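You operate a simulated robot arm through the tools that you are given. There is no shell and no other tool.

You are at the controls of a simulated robot arm. One attempt, no reset.

## Task
Stop the blower, lock off and tension its drive belt till the display shows GOOD.
Fine: isolator off and red slide across before the yellow guard opens; shut the guard, leave it locked off.

It is judged by the outcome, as a careful person would: the job done as asked, and still so three seconds after it is handed in. It fails if anything else is knocked over, pushed out of place, dropped, spilled or broken.

## Robot
A 6-joint arm with a two-finger gripper, fixed in place. Base frame: the origin is on the floor under the middle of its stand, x ahead of it, y to its left, z up. Readings come in mm, rad, newtons and seconds.
It reaches about 1206 mm from its shoulder. Its first joint turns from -2.897 to 2.897 rad. Payload 2.45 kg.
The tool frame sits at the grasp point between the pads (the TCP): z along the fingers, y along the line on which they close. The tips reach 20 mm beyond it. The gripper opens to 140 mm; its body begins 168 mm behind the TCP.
Orientation is that of the tool frame in the base frame, as [roll, pitch, yaw] about the fixed x, y, z axes, in that order (R = Rz(yaw) Ry(pitch) Rx(roll)). With the fingers straight down and closing along the base's y, the tool's x points along the base's -x, its y along +y and its z along -z.

## Interface
- The arm moves only by the tool servo_tool. Its argument "motion" is a list of rows, each a list of 7 numbers: the turn, a rotation vector about the tool's x, y, z in units of 8 degrees (1.0 is 8 degrees), then the shift along the tool's x, y, z in units of 30 mm (1.0 is 30 mm), then the gripper command, from -1 (shut) to 1 (fully open), values between in proportion. In form: [[wx, wy, wz, tx, ty, tz, claw], ...]. A call has 1 to 20 rows; each row shifts and turns the commanded pose from where the row before left it, along the tool's axes as they then stand. A call with a number of a shift or a turn outside -1 to 1 is refused whole. Rows are played at 5 a second. More than 50 mm and 0.15 rad between two rows, or a gripper value outside its range, and nothing of the call is played. A pose out of reach is approached as far as the arm can. The call stops where the force on the tool passes 90 N (or 10 N more than at its start, if that is more) or the arm is blocked; 0.2 s more then pass. Each finger travels about 45 mm/s and halts on what it meets, pressing with about 33 N; the grip force reading is that of the motor and also rises with nothing between the fingers. The clock runs only during rows and for 0.2 s after the last one: add rows that do not move to give the fingers time. The reply holds the time, the measured pose of the TCP, the force on the tool along the base axes, the opening and the grip force, in the units named above and with some noise, with the torque about the TCP (base axes, N m) and any sound that the robot's microphone picked up, and new pictures: "views" is both (left out), scene, wrist or none.
- Cameras (640 x 400 px; columns grow to the right, rows downward): "scene" is fixed at [49.5, 652.2, 1670.3]; the picture's right is [-0.72, -0.70, 0.00], its down [-0.51, 0.53, -0.68] and it looks along [0.47, -0.49, -0.73] (base axes); focal length 246 px, centre (320, 200). "wrist" rides on the gripper at [78, 11, -209] in the tool frame; the picture's right is [-0.14, 0.99, 0.00], its down [-0.92, -0.13, -0.37] and it looks along [-0.36, -0.05, 0.93] (tool axes); focal length 280 px, centre (320, 200). There is no depth. A picture from a camera that has moved, and an enlarged one, comes with that camera's place and axes in the base frame and with its lens.
- inspect(camera, box): a new picture of the part [left, top, right, bottom] of that camera's present view, enlarged. It takes no simulated time.
- job_done(): hands the job in; it is judged then, once.

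Nothing tells you positions but the pictures and the camera data. Unless the task says otherwise, let go and move clear before handing in.

The tools are called after "Request:" as a command line: name --pt "numbers of a row" for each row, then --argument value for the rest, lists and objects as JSON in quotes. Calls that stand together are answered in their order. servo_tool: Moves the arm, as the interface text tells. Its arguments: {"type":"object","properties":{"motion":{"type":"array","items":{"type":"array","items":{"type":"number"}}},"views":{"type":"string","enum":["both","scene","wrist","none"]}},"required":["motion"]} The other tools are called the same way: inspect (camera, box) takes an enlarged picture of a part of a camera's view; job_done () hands the job in.

At the start:

```text
time_s: 0.0
tool_pos: [626.6, -22.2, 1365.4]
tool_rot: [3.141, 0.001, -3.14]
wrist_force: [0.5, -0.1, 0.2]
ft_torque: [-0.02, -0.01, -0.03]
opening: 140.0
gripper_force: 0.0
```

scene: 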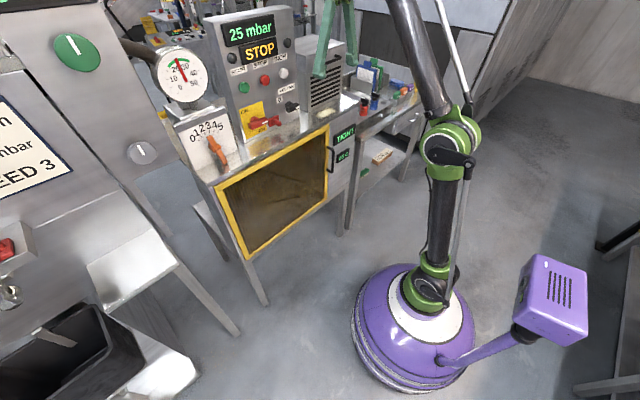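
wrist: 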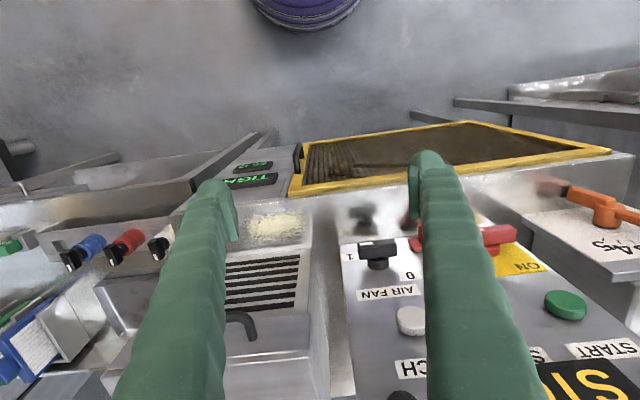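

I see a workbench with a control panel (display "25 mbar / STOP", buttons, red isolator with yellow plate), a yellow-framed guard with handle, and a "TIGHT" type display. I'll look closer before moving.

Request:
inspect --camera "scene" --box '[200, 0, 360, 100]'

Request:
inspect --camera "scene" --box '[200, 80, 360, 180]'

Request:
inspect --camera "wrist" --box '[320, 180, 640, 400]'

Request:
inspect --camera "wrist" --box '[160, 100, 400, 250]'

Request:
inspect --camera "scene" --box '[140, 30, 300, 130]'

```text
4.00 times, centred on (280, 50) of scene
camera zoom: at [49.5, 652.2, 1670.3], right [-0.72, -0.7, 0.0], down [-0.51, 0.53, -0.68], along [0.47, -0.49, -0.73], focal length 984 px, centre (480, 800)
```

zoom: 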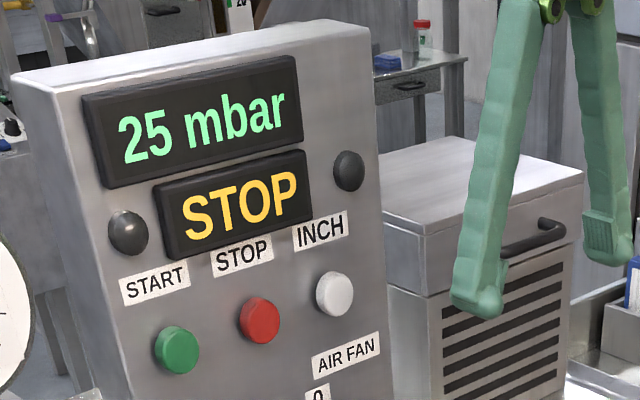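

```text
4.00 times, centred on (280, 130) of scene
camera zoom: at [49.5, 652.2, 1670.3], right [-0.72, -0.7, 0.0], down [-0.51, 0.53, -0.68], along [0.47, -0.49, -0.73], focal length 984 px, centre (480, 480)
```

zoom: 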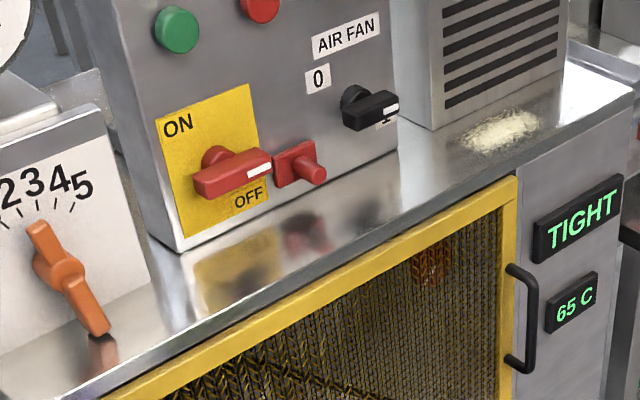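

```text
1.82 times, centred on (480, 290) of wrist
camera zoom: at [549.0, -11.8, 1573.9], right [0.14, 0.99, 0.0], down [0.92, -0.13, 0.37], along [0.36, -0.05, -0.93], focal length 510 px, centre (29, 36)
```

zoom: 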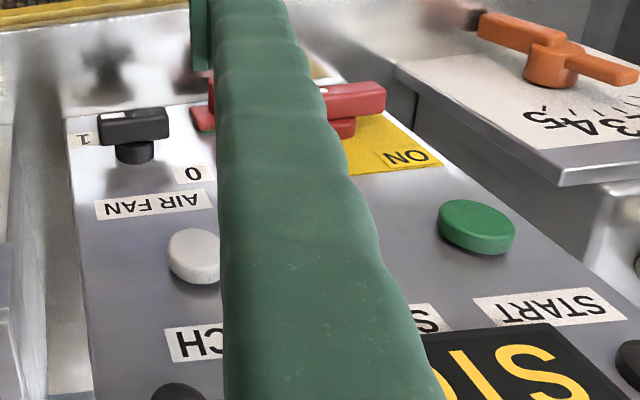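

```text
2.67 times, centred on (280, 175) of wrist
camera zoom: at [549.0, -11.8, 1573.9], right [0.14, 0.99, 0.0], down [0.92, -0.13, 0.37], along [0.36, -0.05, -0.93], focal length 748 px, centre (427, 267)
```

zoom: 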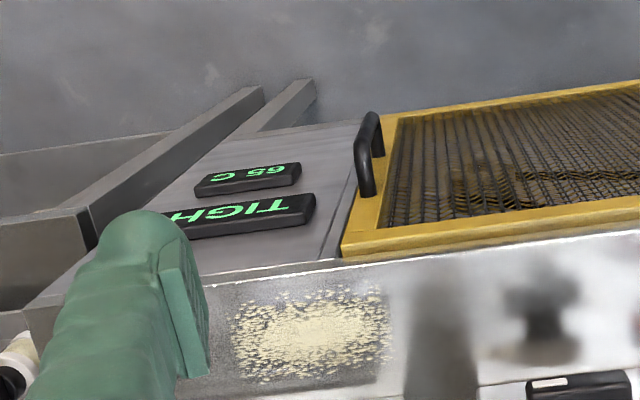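

```text
4.00 times, centred on (220, 80) of scene
camera zoom: at [49.5, 652.2, 1670.3], right [-0.72, -0.7, 0.0], down [-0.51, 0.53, -0.68], along [0.47, -0.49, -0.73], focal length 984 px, centre (720, 680)
```

zoom: 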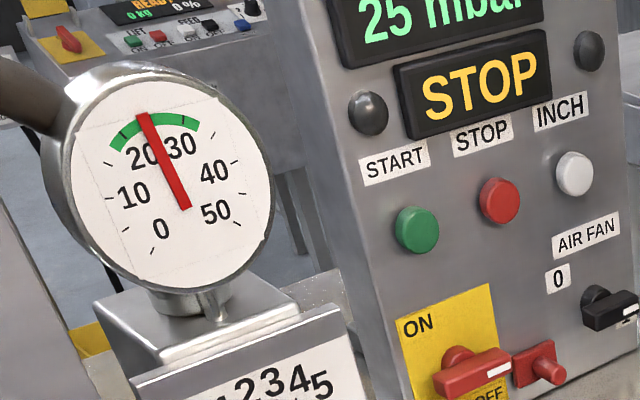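

Triangulating, the panel face is vertical at x≈818, with STOP at about (806,144,1328) and the isolator pivot near (y 215, z 1197). I'll look at the isolator and other panels in more detail.

Request:
inspect --camera "scene" --box '[236, 95, 316, 145]'

Request:
inspect --camera "scene" --box '[140, 0, 220, 50]'

Request:
inspect --camera "scene" --box '[210, 120, 370, 270]'

Request:
inspect --camera "scene" --box '[0, 20, 200, 220]'

Request:
inspect --camera "wrist" --box '[280, 100, 640, 200]'

```text
8.00 times, centred on (276, 120) of scene
camera zoom: at [49.5, 652.2, 1670.3], right [-0.72, -0.7, 0.0], down [-0.51, 0.53, -0.68], along [0.47, -0.49, -0.73], focal length 1969 px, centre (672, 840)
```

zoom: 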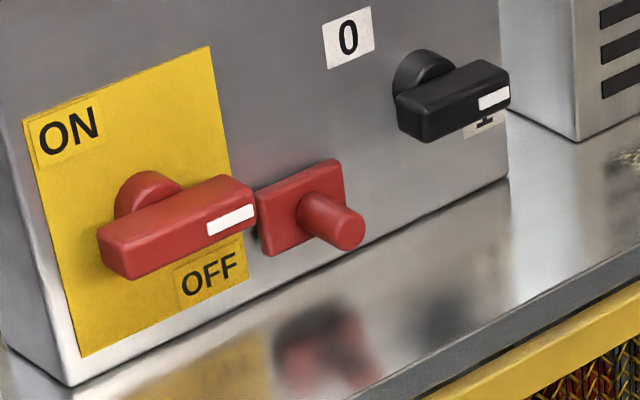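

```text
8.00 times, centred on (180, 25) of scene
camera zoom: at [49.5, 652.2, 1670.3], right [-0.72, -0.7, 0.0], down [-0.51, 0.53, -0.68], along [0.47, -0.49, -0.73], focal length 1969 px, centre (1440, 1600)
```

zoom: 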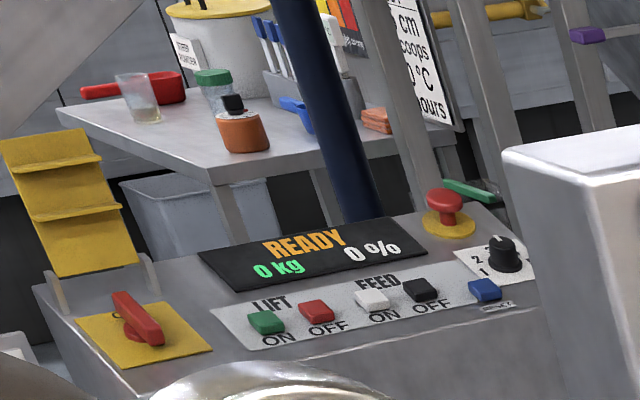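

```text
2.67 times, centred on (290, 195) of scene
camera zoom: at [49.5, 652.2, 1670.3], right [-0.72, -0.7, 0.0], down [-0.51, 0.53, -0.68], along [0.47, -0.49, -0.73], focal length 656 px, centre (400, 213)
```

zoom: 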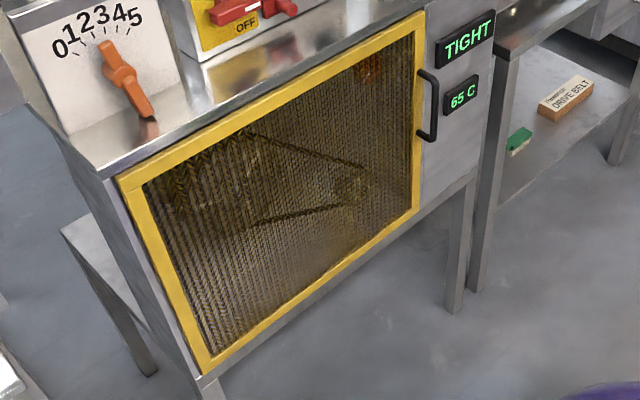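

```text
2.00 times, centred on (100, 120) of scene
camera zoom: at [49.5, 652.2, 1670.3], right [-0.72, -0.7, 0.0], down [-0.51, 0.53, -0.68], along [0.47, -0.49, -0.73], focal length 492 px, centre (760, 360)
```

zoom: 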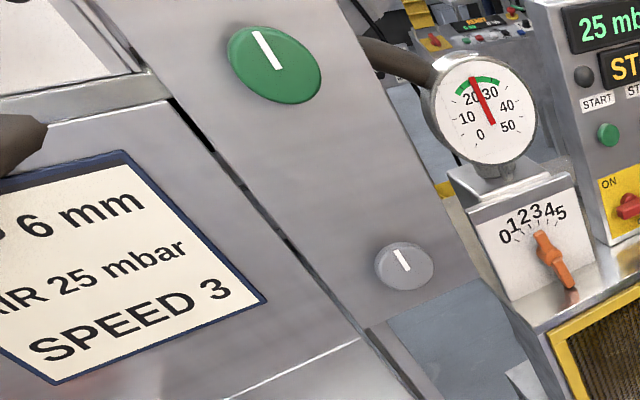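

```text
1.78 times, centred on (460, 150) of wrist
camera zoom: at [549.0, -11.8, 1573.9], right [0.14, 0.99, 0.0], down [0.92, -0.13, 0.37], along [0.36, -0.05, -0.93], focal length 498 px, centre (71, 289)
```

zoom: 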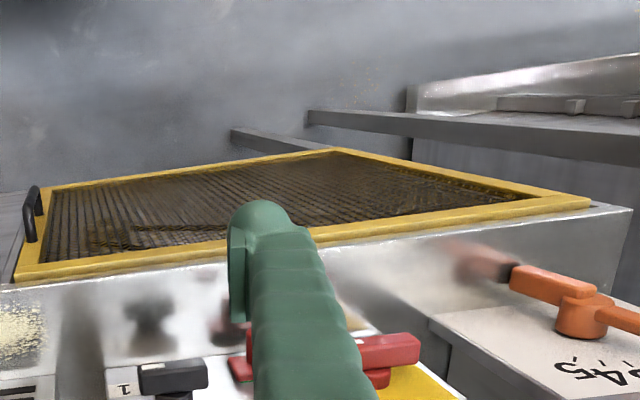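

The panel controls are clear: STOP (red), isolator handle horizontal (ON) with the red slide to its right, and the guard below with a black handle on the −y side. The belt display reads TIGHT. I'll pitch the gripper forward so it points at the panel and close the fingers for pressing STOP.

Request:
servo_tool --pt "0 -1 0 0 0 0 1" --pt "0 -1 0 0 0 0 1" --pt "0 -1 0 0 0 0 1" --pt "0 -1 0 0 0 0 1" --pt "0 -1 0 0 0 0 0.5" --pt "0 -1 0 0 0 0 0" --pt "0 -1 0 0 0 0 -0.5" --pt "0 -1 0 0 0 0 -1" --pt "0 -1 0 0 0 0 -1" --pt "0 -1 0 0 0 0 -1" --pt "0 -1 0 0 0 0 -1" --pt "0 -0.25 0 0 0 0 -1" --pt "0 0 0 0 0 0 -1"

```text
time_s: 2.8
tool_pos: [626.9, -20.4, 1365.7]
tool_rot: [3.138, 1.531, -3.137]
wrist_force: [0.5, -0.5, -1.0]
ft_torque: [-0.03, -0.01, -0.01]
opening: 0.0
gripper_force: 26.2
out of reach, approached as far as the arm can: row 12
camera wrist: at [415.5, -11.3, 1296.5], right [0.0, 0.99, 0.14], down [-0.33, -0.13, 0.93], along [0.94, -0.04, 0.33], focal length 280 px, centre (320, 200)
```

scene: 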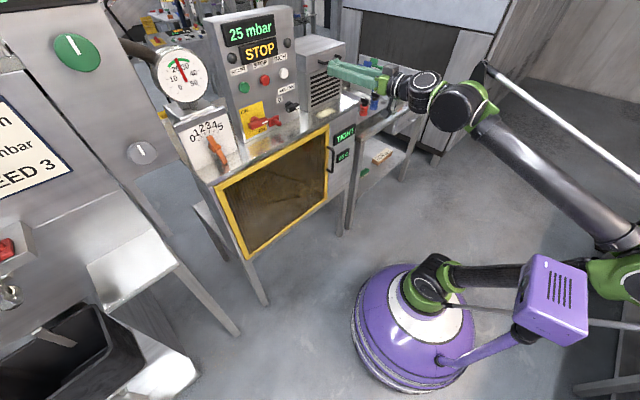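
wrist: 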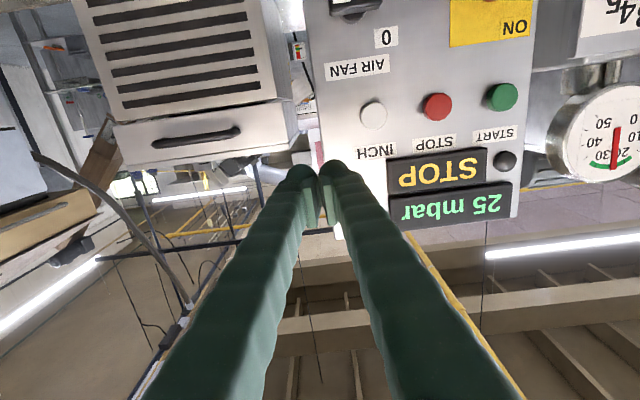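

The gripper now points at the panel, and STOP triangulates again to about (806,144,1326). I'll move in front of it.

Request:
servo_tool --pt "0 0 0 0.2 0.8 0 -1" --pt "0 0 0 0.2 0.8 0 -1" --pt "0 0 0 0.2 0.8 0 -1" --pt "0 0 0 0.2 0.8 0 -1" --pt "0 0 0 0.2 0.8 0 -1" --pt "0 0 0 0.2 0.8 0 -1" --pt "0 0 0 0.12 0.67 0 -1" --pt "0 0 0 0 0 0.8 -1" --pt "0 0 0 0 0 0.8 -1" --pt "0 0 0 0 0 0.8 -1" --pt "0 0 0 0 0 0.8 -1" --pt "0 0 0 0 0 0.4 -1" --pt "0 0 0 0 0 0 -1"

```text
time_s: 5.6
tool_pos: [736.9, 143.7, 1327.0]
tool_rot: [-1.091, 1.57, -1.09]
wrist_force: [-0.6, 0.6, 0.2]
ft_torque: [0.01, 0.01, 0.0]
opening: 0.1
gripper_force: 29.1
camera wrist: at [528.0, 154.3, 1248.6], right [0.0, 0.99, 0.14], down [-0.37, -0.13, 0.92], along [0.93, -0.05, 0.37], focal length 280 px, centre (320, 200)
```

scene: 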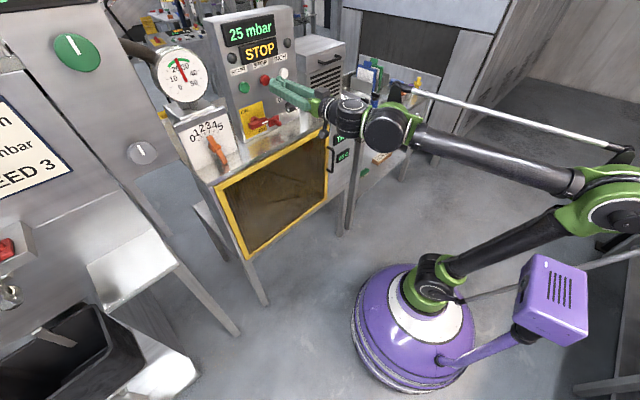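
wrist: 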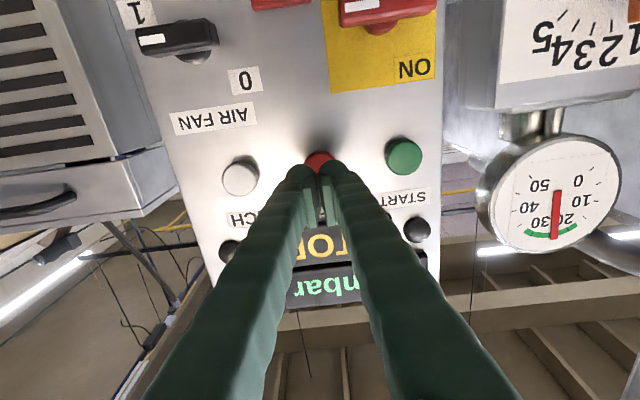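

Tips are lined up about 49 mm in front of STOP. I'll approach and press it gently.

Request:
servo_tool --pt "0 0 0 0 0 0.7 -1" --pt "0 0 0 0 0 0.6 -1" --pt "0 0 0 0 0 0.15 -1" --pt "0 0 0 0 0 0.1 -1" --pt "0 0 0 0 0 0.1 -1" --pt "0 0 0 0 0 0.1 -1"

```text
time_s: 7.0
tool_pos: [787.1, 145.2, 1327.5]
tool_rot: [2.927, 1.57, 2.928]
wrist_force: [-2.7, 1.9, -0.5]
ft_torque: [0.01, 0.0, 0.04]
opening: 6.2
gripper_force: 28.8
heard: click
camera wrist: at [578.7, 154.9, 1249.1], right [0.0, 0.99, 0.14], down [-0.37, -0.13, 0.92], along [0.93, -0.05, 0.37], focal length 280 px, centre (320, 200)
```

scene: 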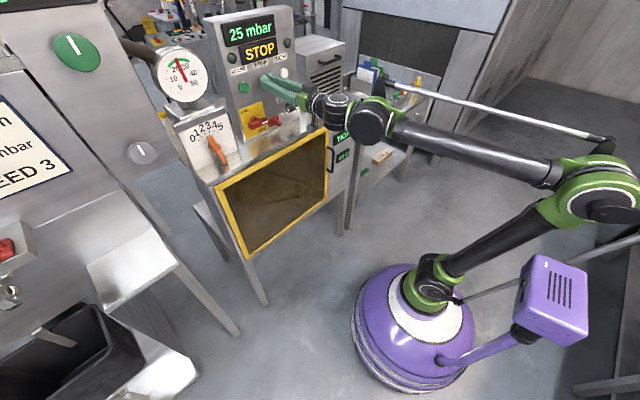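
wrist: 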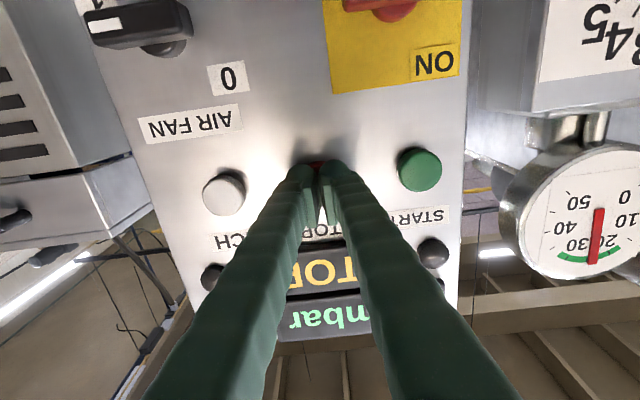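

A click was heard. I'll back off and check the display and gauge.

Request:
servo_tool --pt "0 0 0 0 0 -1 -1" --pt "0 0 0 0 0 -1 -1" --pt "0 0 0 0 0 -1 -1" --pt "0 0 0 0 0 0 -1" --pt "0 0 0 0 0 0 -1"

Request:
inspect --camera "scene" --box '[140, 0, 300, 100]'

```text
time_s: 8.2
tool_pos: [697.5, 144.9, 1325.7]
tool_rot: [2.129, 1.571, 2.127]
wrist_force: [-0.5, 0.4, 0.2]
ft_torque: [0.0, 0.0, 0.0]
opening: 0.1
gripper_force: 29.9
camera wrist: at [489.1, 155.0, 1246.8], right [0.0, 0.99, 0.14], down [-0.37, -0.13, 0.92], along [0.93, -0.05, 0.37], focal length 280 px, centre (320, 200)
```

scene: 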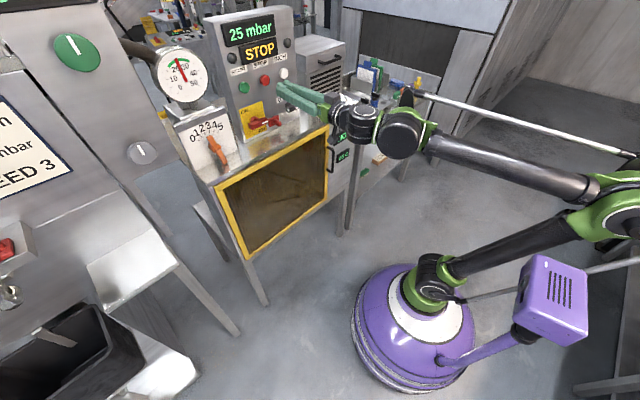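
wrist: 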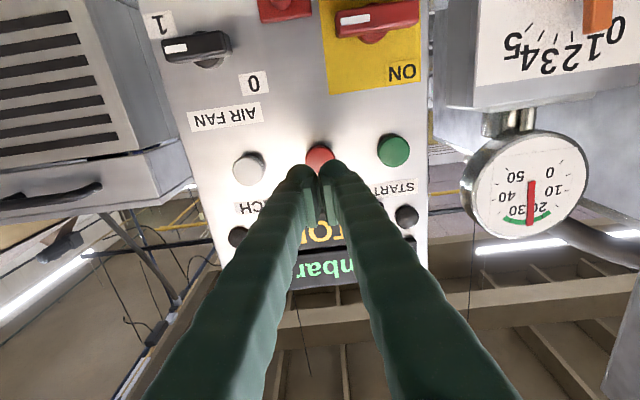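

```text
4.00 times, centred on (220, 50) of scene
camera zoom: at [49.5, 652.2, 1670.3], right [-0.72, -0.7, 0.0], down [-0.51, 0.53, -0.68], along [0.47, -0.49, -0.73], focal length 984 px, centre (720, 800)
```

zoom: 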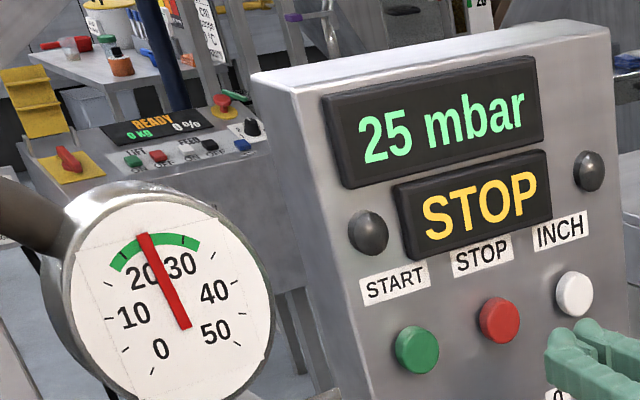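

The click registered but the display hasn't changed yet. I'll wait a couple of seconds and compare.

Request:
servo_tool --pt "0 0 0 0 0 0 -1" --pt "0 0 0 0 0 0 -1" --pt "0 0 0 0 0 0 -1" --pt "0 0 0 0 0 0 -1" --pt "0 0 0 0 0 0 -1" --pt "0 0 0 0 0 0 -1" --pt "0 0 0 0 0 0 -1" --pt "0 0 0 0 0 0 -1" --pt "0 0 0 0 0 0 -1" --pt "0 0 0 0 0 0 -1" --views "none"

Request:
inspect --camera "scene" --box '[140, 0, 300, 100]'

Request:
inspect --camera "scene" --box '[236, 95, 316, 145]'

Request:
inspect --camera "scene" --box '[240, 110, 360, 200]'

```text
time_s: 10.4
tool_pos: [698.0, 144.6, 1325.8]
tool_rot: [-0.941, 1.569, -0.94]
wrist_force: [0.0, 0.0, -0.4]
ft_torque: [-0.01, -0.04, -0.01]
opening: 0.0
gripper_force: 29.2
```

```text
4.00 times, centred on (220, 50) of scene
camera zoom: at [49.5, 652.2, 1670.3], right [-0.72, -0.7, 0.0], down [-0.51, 0.53, -0.68], along [0.47, -0.49, -0.73], focal length 984 px, centre (720, 800)
```

zoom: 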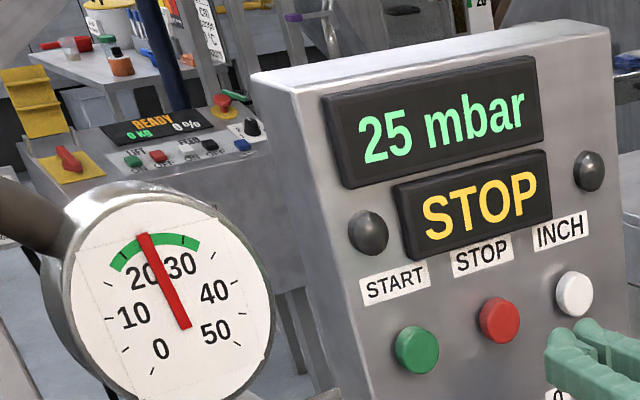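

```text
8.00 times, centred on (276, 120) of scene
camera zoom: at [49.5, 652.2, 1670.3], right [-0.72, -0.7, 0.0], down [-0.51, 0.53, -0.68], along [0.47, -0.49, -0.73], focal length 1969 px, centre (672, 840)
```

zoom: 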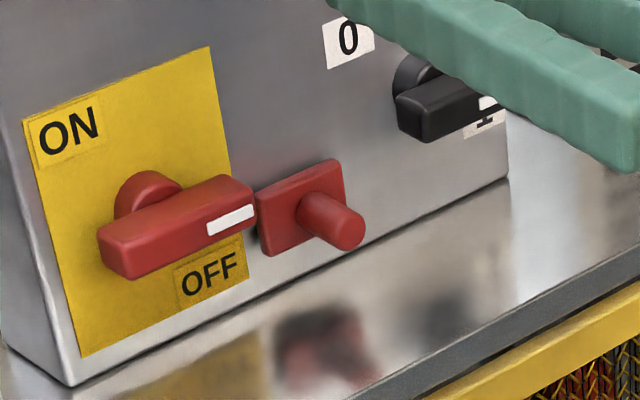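

```text
4.44 times, centred on (300, 155) of scene
camera zoom: at [49.5, 652.2, 1670.3], right [-0.72, -0.7, 0.0], down [-0.51, 0.53, -0.68], along [0.47, -0.49, -0.73], focal length 1094 px, centre (409, 400)
```

zoom: 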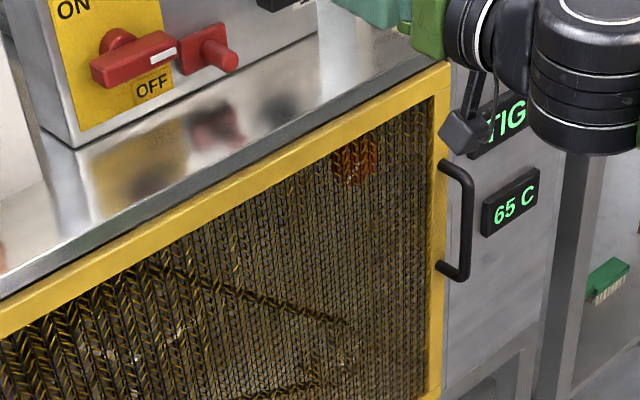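

The display shows STOP for the drive but 25 mbar persists, so the air fan (switch at 1) may be what is blowing. I'll look more closely at its switch and the isolator from here.

Request:
inspect --camera "wrist" --box '[130, 0, 290, 110]'

Request:
inspect --camera "wrist" --box '[240, 0, 440, 110]'

Request:
inspect --camera "wrist" --box '[420, 0, 640, 250]'

```text
3.64 times, centred on (210, 55) of wrist
camera zoom: at [489.2, 155.0, 1246.8], right [0.0, 0.99, 0.14], down [-0.37, -0.13, 0.92], along [0.93, -0.05, 0.37], focal length 1020 px, centre (720, 727)
```

zoom: 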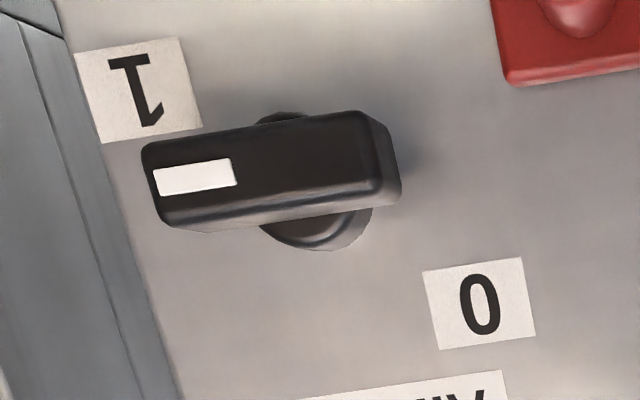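

```text
3.20 times, centred on (340, 55) of wrist
camera zoom: at [489.2, 155.0, 1246.8], right [0.0, 0.99, 0.14], down [-0.37, -0.13, 0.92], along [0.93, -0.05, 0.37], focal length 897 px, centre (256, 664)
```

zoom: 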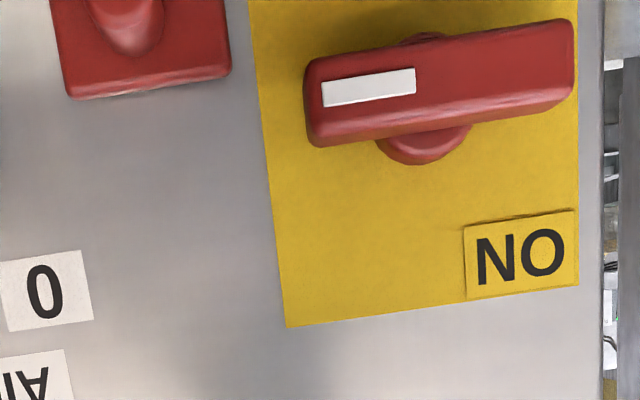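

```text
1.60 times, centred on (530, 125) of wrist
camera zoom: at [489.2, 155.0, 1246.8], right [0.0, 0.99, 0.14], down [-0.37, -0.13, 0.92], along [0.93, -0.05, 0.37], focal length 449 px, centre (-16, 320)
```

zoom: 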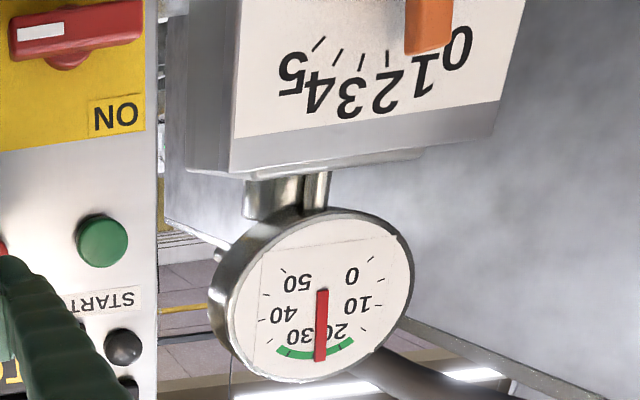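

The AIR FAN switch's stripe points to 1 at about (785, 42, 1196), so the blower is running via that switch. I'll move in front of it, open to ~60 mm and roll 90° so the fingers straddle the switch bar.

Request:
servo_tool --pt "0 0 0 0.866 -0.684 0 -1" --pt "0 0 0 0.866 -0.684 0 -1" --pt "0 0 0 0.866 -0.684 0 -1" --pt "0 0 0 0.866 -0.684 0 -1" --pt "0 0 0 0.866 -0.684 0 -0.5" --pt "0 0 1 0 0 0 -0.1" --pt "0 0 1 0 0 0 -0.1" --pt "0 0 1 0 0 0 -0.1" --pt "0 0 1 0 0 0 -0.1" --pt "0 0 1 0 0 0 -0.1" --pt "0 0 1 0 0 0 -0.1" --pt "0 0 1 0 0 0 -0.1" --pt "0 0 1 0 0 0 -0.1" --pt "0 0 1 0 0 0 -0.1" --pt "0 0 1 0 0 0 -0.1" --pt "0 0 1 0 0 0 -0.1" --pt "0 0 0.25 0 0 0 -0.1" --pt "0 0 0 0 0 0 -0.1"

```text
time_s: 14.2
tool_pos: [697.7, 42.9, 1197.5]
tool_rot: [1.571, -0.002, 1.569]
wrist_force: [0.3, 0.2, -0.3]
ft_torque: [0.01, -0.03, 0.0]
opening: 62.9
gripper_force: 0.1
camera wrist: at [488.9, 120.2, 1207.2], right [0.0, -0.14, 0.99], down [-0.37, -0.92, -0.13], along [0.93, -0.37, -0.05], focal length 280 px, centre (320, 200)
```

scene: 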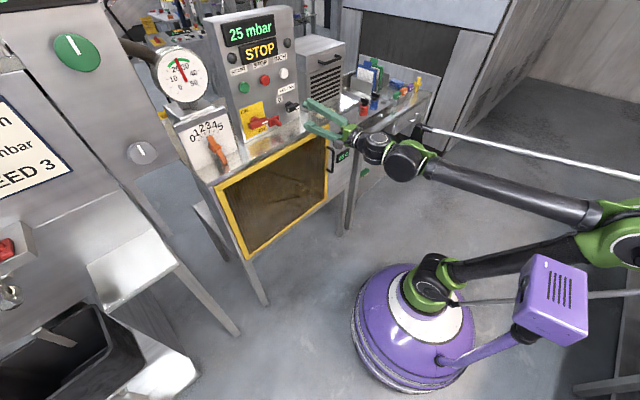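
wrist: 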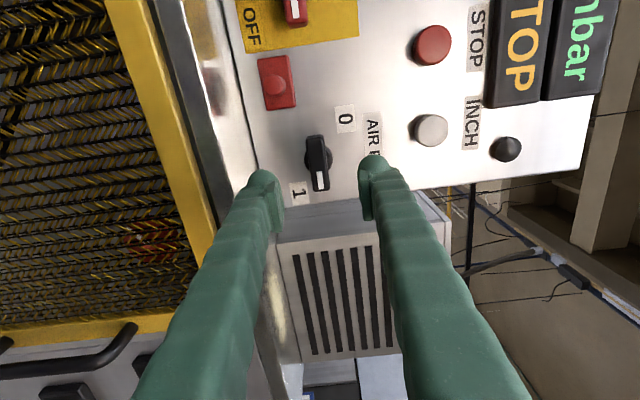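

The fingers straddle the AIR FAN switch (at about y 44, z 1195). Moving in and gripping it.

Request:
servo_tool --pt "0 0 0 0 0 0.8 -0.1" --pt "0 0 0 0 0 0.8 -0.1" --pt "0 0 0 0 0 0.5 -0.1" --pt "0 0 0 0 0 0.4 -0.1" --pt "0 0 0 0 0 0.2 -0.1" --pt "0 0 0 0 0 0 -0.4" --pt "0 0 0 0 0 0 -0.7" --pt "0 0 0 0 0 0 -0.9" --pt "0 0 0 0 0 0 -0.9"

```text
time_s: 16.2
tool_pos: [779.6, 41.4, 1195.5]
tool_rot: [1.57, 0.0, 1.571]
wrist_force: [2.5, 0.1, 6.5]
ft_torque: [0.03, -0.07, -0.02]
opening: 19.3
gripper_force: 32.5
camera wrist: at [570.8, 119.4, 1205.5], right [0.0, -0.14, 0.99], down [-0.37, -0.92, -0.13], along [0.93, -0.37, -0.05], focal length 280 px, centre (320, 200)
```

scene: 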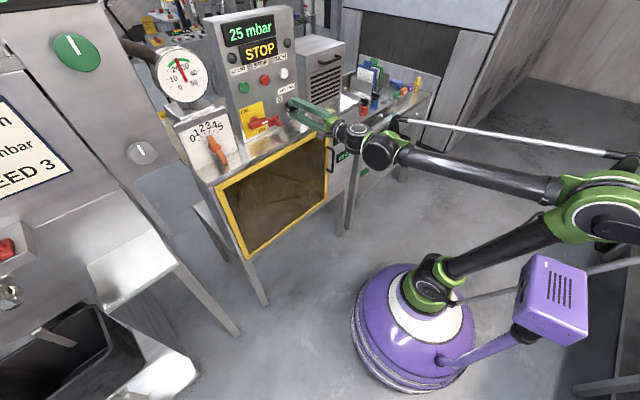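
wrist: 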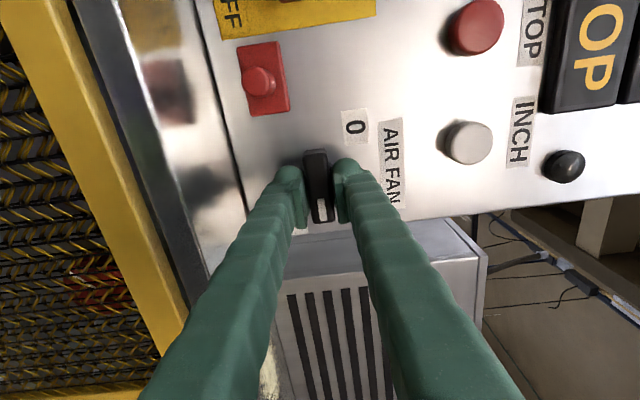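

The switch is gripped (19 mm thick). I'll try turning it counter-clockwise (pointer up toward 0) by a small amount and check the torque.

Request:
servo_tool --pt "0 0 -0.5 0 0 0 -0.9" --pt "0 0 -0.5 0 0 0 -0.9" --pt "0 0 -0.5 0 0 0 -0.9" --pt "0 0 -0.5 0 0 0 -0.9"

```text
time_s: 17.2
tool_pos: [780.7, 41.5, 1196.6]
tool_rot: [1.571, 0.278, 1.571]
wrist_force: [6.5, 2.0, -4.7]
ft_torque: [0.05, 0.05, -0.05]
opening: 19.1
gripper_force: 44.1
camera wrist: at [570.8, 119.4, 1184.5], right [0.0, 0.14, 0.99], down [-0.37, -0.92, 0.13], along [0.93, -0.37, 0.05], focal length 280 px, centre (320, 200)
```

scene: 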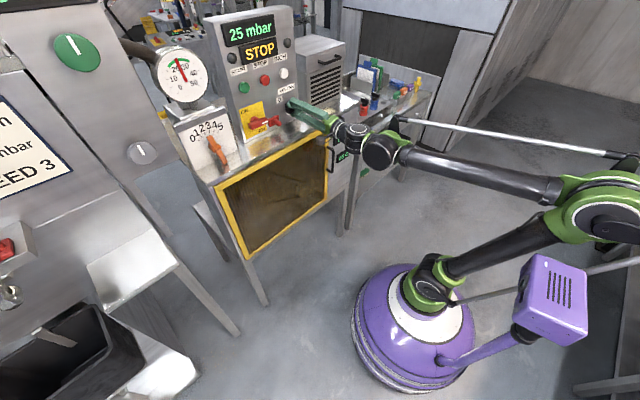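
wrist: 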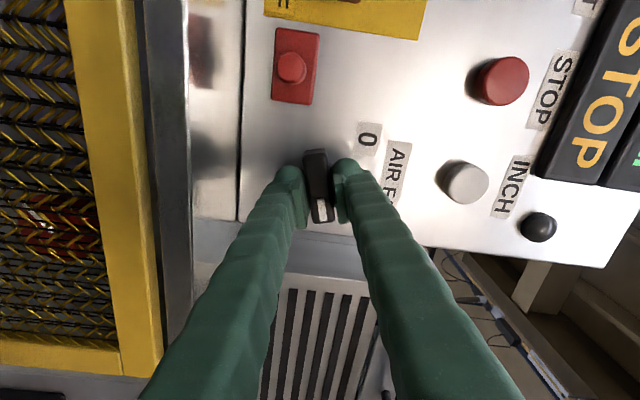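

It turns freely. Continuing counter-clockwise.

Request:
servo_tool --pt "0 0 -0.7 0 0 0 -0.9" --pt "0 0 -0.7 0 0 0 -0.9" --pt "0 0 -0.7 0 0 0 -0.9" --pt "0 0 -0.7 0 0 0 -0.9"

```text
time_s: 18.2
tool_pos: [778.7, 43.0, 1197.0]
tool_rot: [1.572, 0.671, 1.571]
wrist_force: [0.4, -3.1, -1.5]
ft_torque: [-0.02, -0.03, -0.07]
opening: 19.2
gripper_force: 44.0
camera wrist: at [570.8, 109.9, 1156.5], right [0.0, 0.51, 0.86], down [-0.37, -0.8, 0.47], along [0.93, -0.32, 0.19], focal length 280 px, centre (320, 200)
```

scene: 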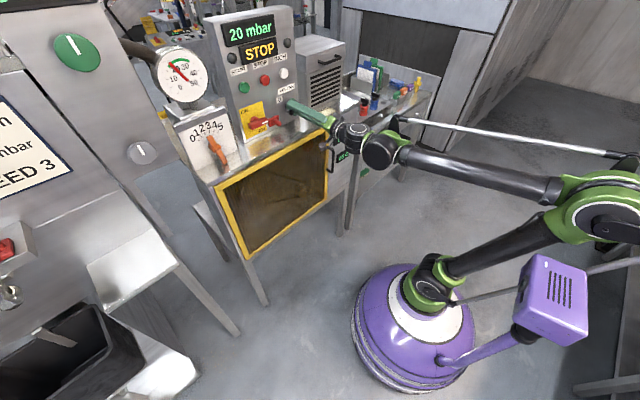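
wrist: 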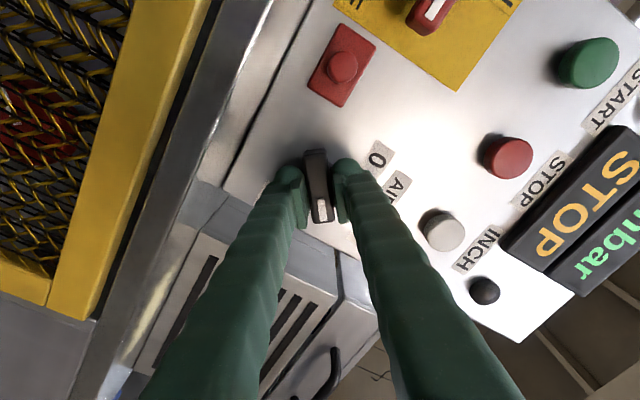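

The pressure has dropped to 20 mbar and is falling – the fan switch is indeed the blower. Continuing the turn to the vertical position.

Request:
servo_tool --pt "0 0 -0.7 0 0 0 -0.9" --pt "0 0 -0.7 0 0 0 -0.9" --pt "0 0 -0.7 0 0 0 -0.9" --pt "0 0 -0.7 0 0 0 -0.9" --pt "0 0 -0.7 0 0 0 -0.9" --pt "0 0 -0.7 0 0 0 -0.9"

```text
time_s: 19.6
tool_pos: [778.8, 44.6, 1196.9]
tool_rot: [1.571, 1.259, 1.57]
wrist_force: [16.6, 4.8, 25.8]
ft_torque: [-0.07, -0.15, -0.01]
opening: 19.1
gripper_force: 44.2
camera wrist: at [570.7, 77.5, 1126.5], right [0.0, 0.9, 0.44], down [-0.37, -0.4, 0.84], along [0.93, -0.16, 0.33], focal length 280 px, centre (320, 200)
```

scene: 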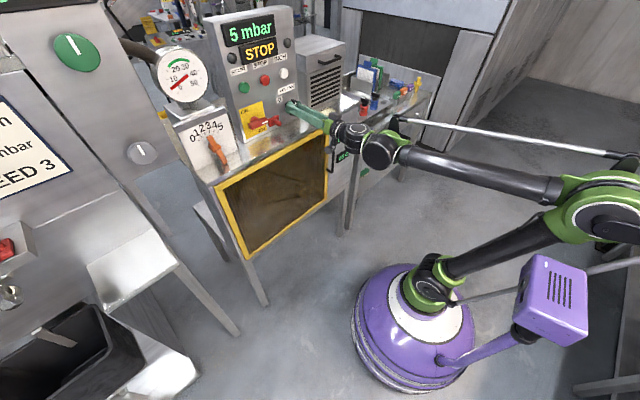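
wrist: 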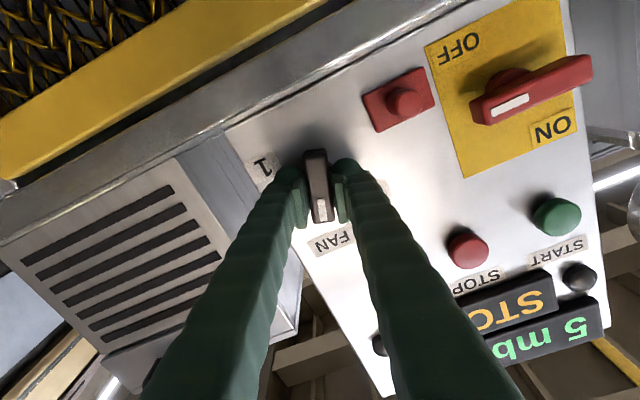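

5 mbar and falling. I'll complete the last ~18° gently.

Request:
servo_tool --pt "0 0 -0.5 0 0 0 -0.9" --pt "0 0 -0.5 0 0 0 -0.9" --pt "0 0 -0.5 0 0 0 -0.9" --pt "0 0 -0.5 0 0 0 -0.9" --pt "0 0 0 0 0 0 -0.9"

```text
time_s: 20.8
tool_pos: [778.0, 44.1, 1197.5]
tool_rot: [1.571, 1.537, 1.572]
wrist_force: [20.2, 24.3, 23.4]
ft_torque: [0.02, -0.25, 0.19]
opening: 19.1
gripper_force: 44.3
camera wrist: at [569.9, 57.1, 1119.2], right [0.0, 0.99, 0.17], down [-0.37, -0.16, 0.92], along [0.93, -0.06, 0.36], focal length 280 px, centre (320, 200)
```

scene: 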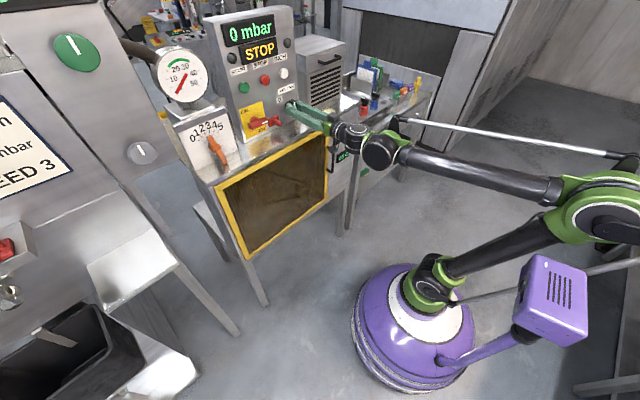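
wrist: 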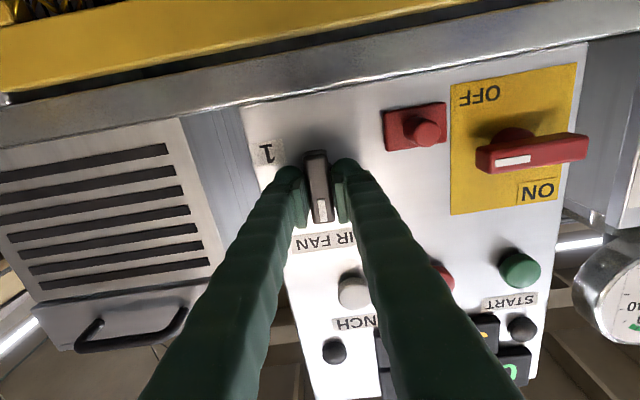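

Display reads 0 mbar: the blower is stopped and the switch now points up at 0. I'll release it and back away.

Request:
servo_tool --pt "0 0 0 0 0 0 -0.5" --pt "0 0 0 0 0 0 -0.1" --pt "0 0 0 0 0 -0.5 -0.1" --pt "0 0 0 0 0 -1 -0.1" --pt "0 0 0 0 0 -1 -0.1" --pt "0 0 0 0 0 -1 -0.1" --pt "0 0 0 0 0 0 -0.1"

Request:
inspect --camera "scene" --box '[200, 0, 360, 150]'

Request:
inspect --camera "wrist" --box '[300, 0, 640, 200]'

```text
time_s: 22.4
tool_pos: [672.4, 44.1, 1195.7]
tool_rot: [1.567, 1.534, 1.569]
wrist_force: [0.4, -0.7, 0.1]
ft_torque: [-0.01, 0.01, -0.01]
opening: 63.1
gripper_force: 0.0
camera wrist: at [464.2, 56.6, 1117.2], right [0.0, 0.99, 0.17], down [-0.37, -0.16, 0.92], along [0.93, -0.06, 0.36], focal length 280 px, centre (320, 200)
```

scene: 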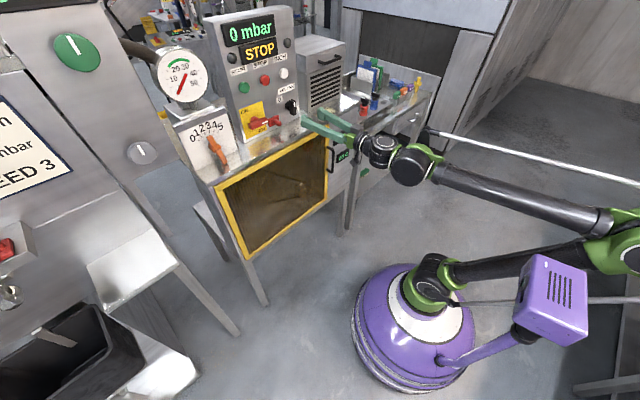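
wrist: 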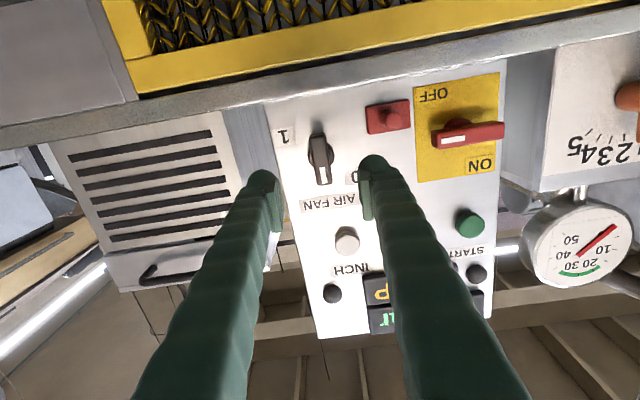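

```text
2.67 times, centred on (280, 75) of scene
camera zoom: at [49.5, 652.2, 1670.3], right [-0.72, -0.7, 0.0], down [-0.51, 0.53, -0.68], along [0.47, -0.49, -0.73], focal length 656 px, centre (427, 533)
```

zoom: 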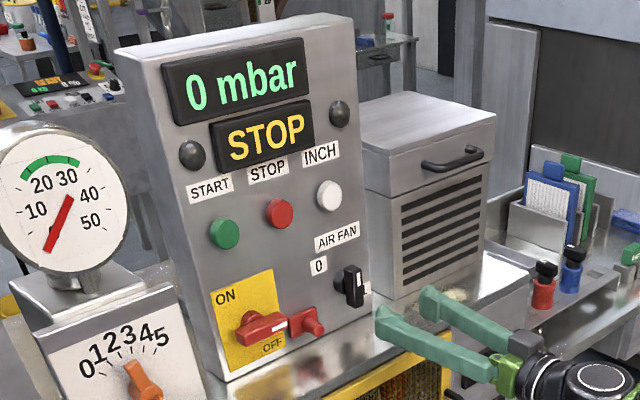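

```text
1.88 times, centred on (470, 100) of wrist
camera zoom: at [464.2, 56.6, 1117.2], right [0.0, 0.99, 0.17], down [-0.37, -0.16, 0.92], along [0.93, -0.06, 0.36], focal length 528 px, centre (38, 388)
```

zoom: 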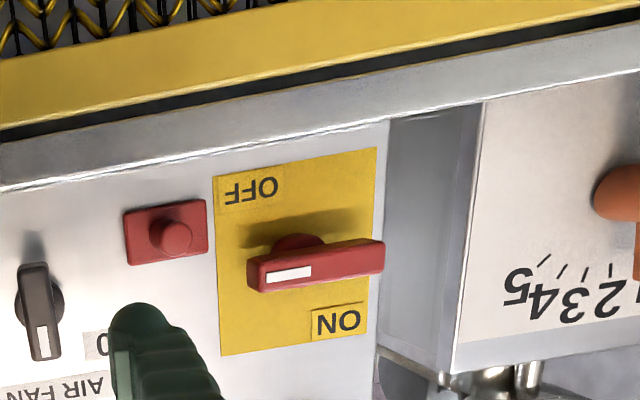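

Blower stopped (0 mbar). Next the isolator at about (y 214, z 1197): I'll move over, roll −90° and approach its bar.

Request:
servo_tool --pt "0 0 0 0 0.9 0 -0.1" --pt "0 0 0 0 0.9 0 -0.1" --pt "0 0 0 0 0.9 0 -0.1" --pt "0 0 0 0 0.9 0 -0.1" --pt "0 0 0 0 0.9 0 -0.1" --pt "0 0 0 0 0.9 0 -0.1" --pt "0 0 0 0 0.27 0 -0.1" --pt "0 0 -1 0 0 0 -0.1" --pt "0 0 -1 0 0 0 -0.1" --pt "0 0 -1 0 0 0 -0.1" --pt "0 0 -1 0 0 0 -0.1" --pt "0 0 -1 0 0 0 -0.1" --pt "0 0 -1 0 0 0 -0.1" --pt "0 0 -1 0 0 0 -0.1" --pt "0 0 -1 0 0 0 -0.1" --pt "0 0 -1 0 0 0 -0.1" --pt "0 0 -1 0 0 0 -0.1" --pt "0 0 -1 0 0 0 -0.1" --pt "0 0 0 0 0 0 -0.1"

```text
time_s: 26.4
tool_pos: [676.3, 210.4, 1204.2]
tool_rot: [-1.542, 0.085, -1.566]
wrist_force: [0.2, -0.2, 0.4]
ft_torque: [-0.02, 0.0, 0.0]
opening: 62.9
gripper_force: 0.1
camera wrist: at [467.4, 132.2, 1179.1], right [0.03, 0.22, -0.97], down [-0.38, 0.91, 0.2], along [0.93, 0.36, 0.11], focal length 280 px, centre (320, 200)
```

scene: 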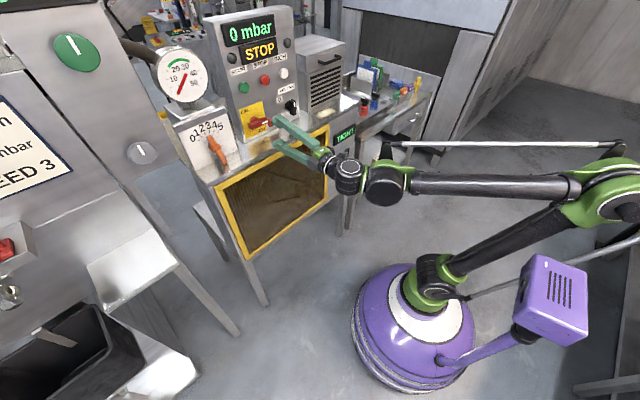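
wrist: 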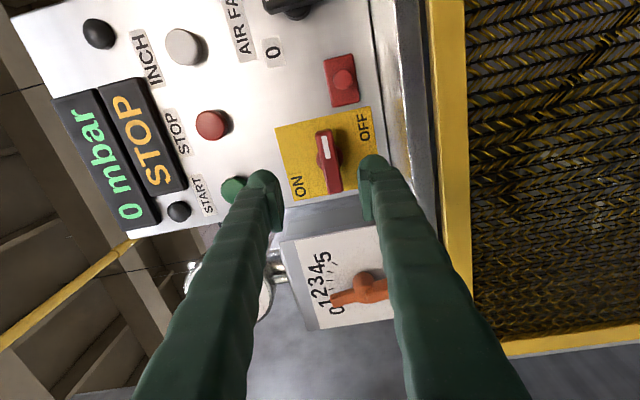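

The isolator bar is between the fingers; I'll trim the roll, centre on it, advance and grip.

Request:
servo_tool --pt "-0.2 0 -0.6 0 0 0 -0.1" --pt "0 0 0 -0.06 0.24 0 -0.1" --pt "0 0 0 0 0 0.8 -0.1" --pt "0 0 0 0 0 0.8 -0.1" --pt "0 0 0 0 0 0.8 -0.1" --pt "0 0 0 0 0 0.6 -0.1" --pt "0 0 0 0 0 0.4 -0.1" --pt "0 0 0 0 0 0 -0.1" --views "wrist"

```text
time_s: 28.2
tool_pos: [777.8, 216.0, 1198.9]
tool_rot: [-1.544, 0.087, -1.567]
wrist_force: [0.0, -0.5, -0.7]
ft_torque: [0.02, 0.0, 0.0]
opening: 62.9
gripper_force: 0.1
out of reach, approached as far as the arm can: row 1
camera wrist: at [570.4, 138.0, 1175.4], right [0.03, 0.22, -0.97], down [-0.38, 0.91, 0.2], along [0.93, 0.36, 0.11], focal length 280 px, centre (320, 200)
```

wrist: 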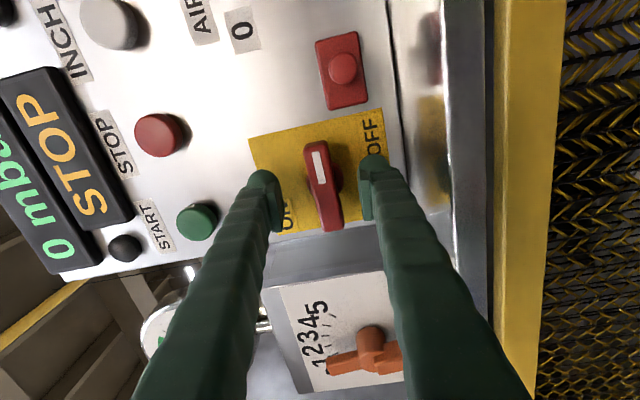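

Aligned around the isolator bar. Closing the fingers on it.

Request:
servo_tool --pt "0 0 0 0 0 0 -0.4" --pt "0 0 0 0 0 0 -0.6" --pt "0 0 0 0 0 0 -0.8" --pt "0 0 0 0 0 0 -0.9" --pt "0 0 0 0 0 0 -0.9" --views "wrist"

```text
time_s: 29.4
tool_pos: [778.9, 215.4, 1198.2]
tool_rot: [-1.543, 0.086, -1.566]
wrist_force: [-8.8, -2.0, -31.0]
ft_torque: [-0.4, 0.44, 0.11]
opening: 27.7
gripper_force: 15.3
camera wrist: at [570.5, 138.3, 1174.6], right [0.03, 0.22, -0.97], down [-0.38, 0.91, 0.2], along [0.93, 0.36, 0.11], focal length 280 px, centre (320, 200)
```

wrist: 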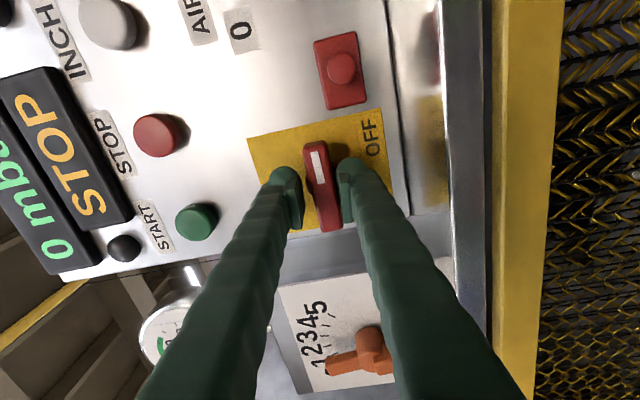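

The lower finger contacted first, so the bar is a few mm lower than the TCP. I'll shift down slightly and finish closing.

Request:
servo_tool --pt "0 0 0 0 0.1 0 -0.9" --pt "0 0 0 0 0.1 0 -0.9" --pt "0 0 0 0 0 0 -0.9" --views "wrist"

```text
time_s: 30.2
tool_pos: [778.2, 217.6, 1193.5]
tool_rot: [-1.539, 0.085, -1.564]
wrist_force: [24.9, 5.9, 35.2]
ft_torque: [-0.93, -0.18, 0.25]
opening: 20.5
gripper_force: 43.4
camera wrist: at [570.8, 138.4, 1170.8], right [0.03, 0.22, -0.97], down [-0.38, 0.91, 0.2], along [0.93, 0.36, 0.11], focal length 280 px, centre (320, 200)
```

wrist: 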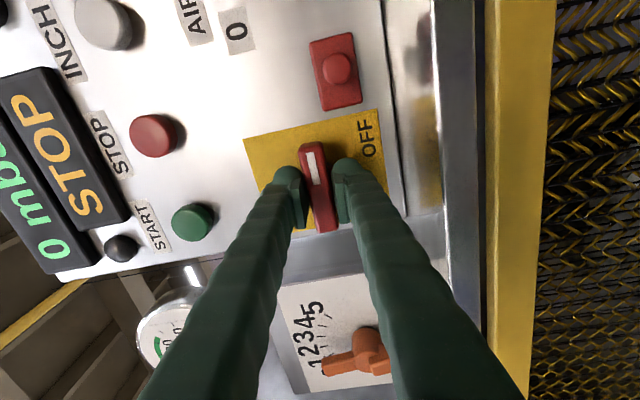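

Gripped. I'll relieve the small vertical load and try a small clockwise (pointer down) turn, watching the torque.

Request:
servo_tool --pt "0 0 0 0 -0.07 0 -0.9" --pt "0 0 0.3 0 0 0 -0.9" --pt "0 0 0.3 0 0 0 -0.9" --views "wrist"

```text
time_s: 31.0
tool_pos: [777.3, 216.0, 1195.1]
tool_rot: [-1.543, 0.171, -1.564]
wrist_force: [25.1, 8.1, 23.7]
ft_torque: [-1.51, -0.15, 0.07]
opening: 22.7
gripper_force: 45.0
camera wrist: at [569.8, 139.8, 1164.6], right [0.03, 0.3, -0.95], down [-0.38, 0.88, 0.27], along [0.93, 0.35, 0.14], focal length 280 px, centre (320, 200)
```

wrist: 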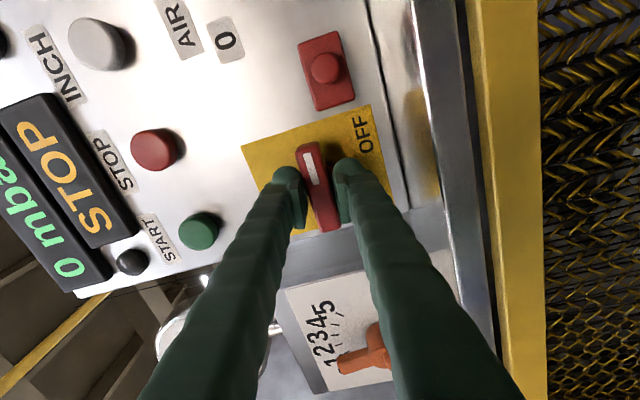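

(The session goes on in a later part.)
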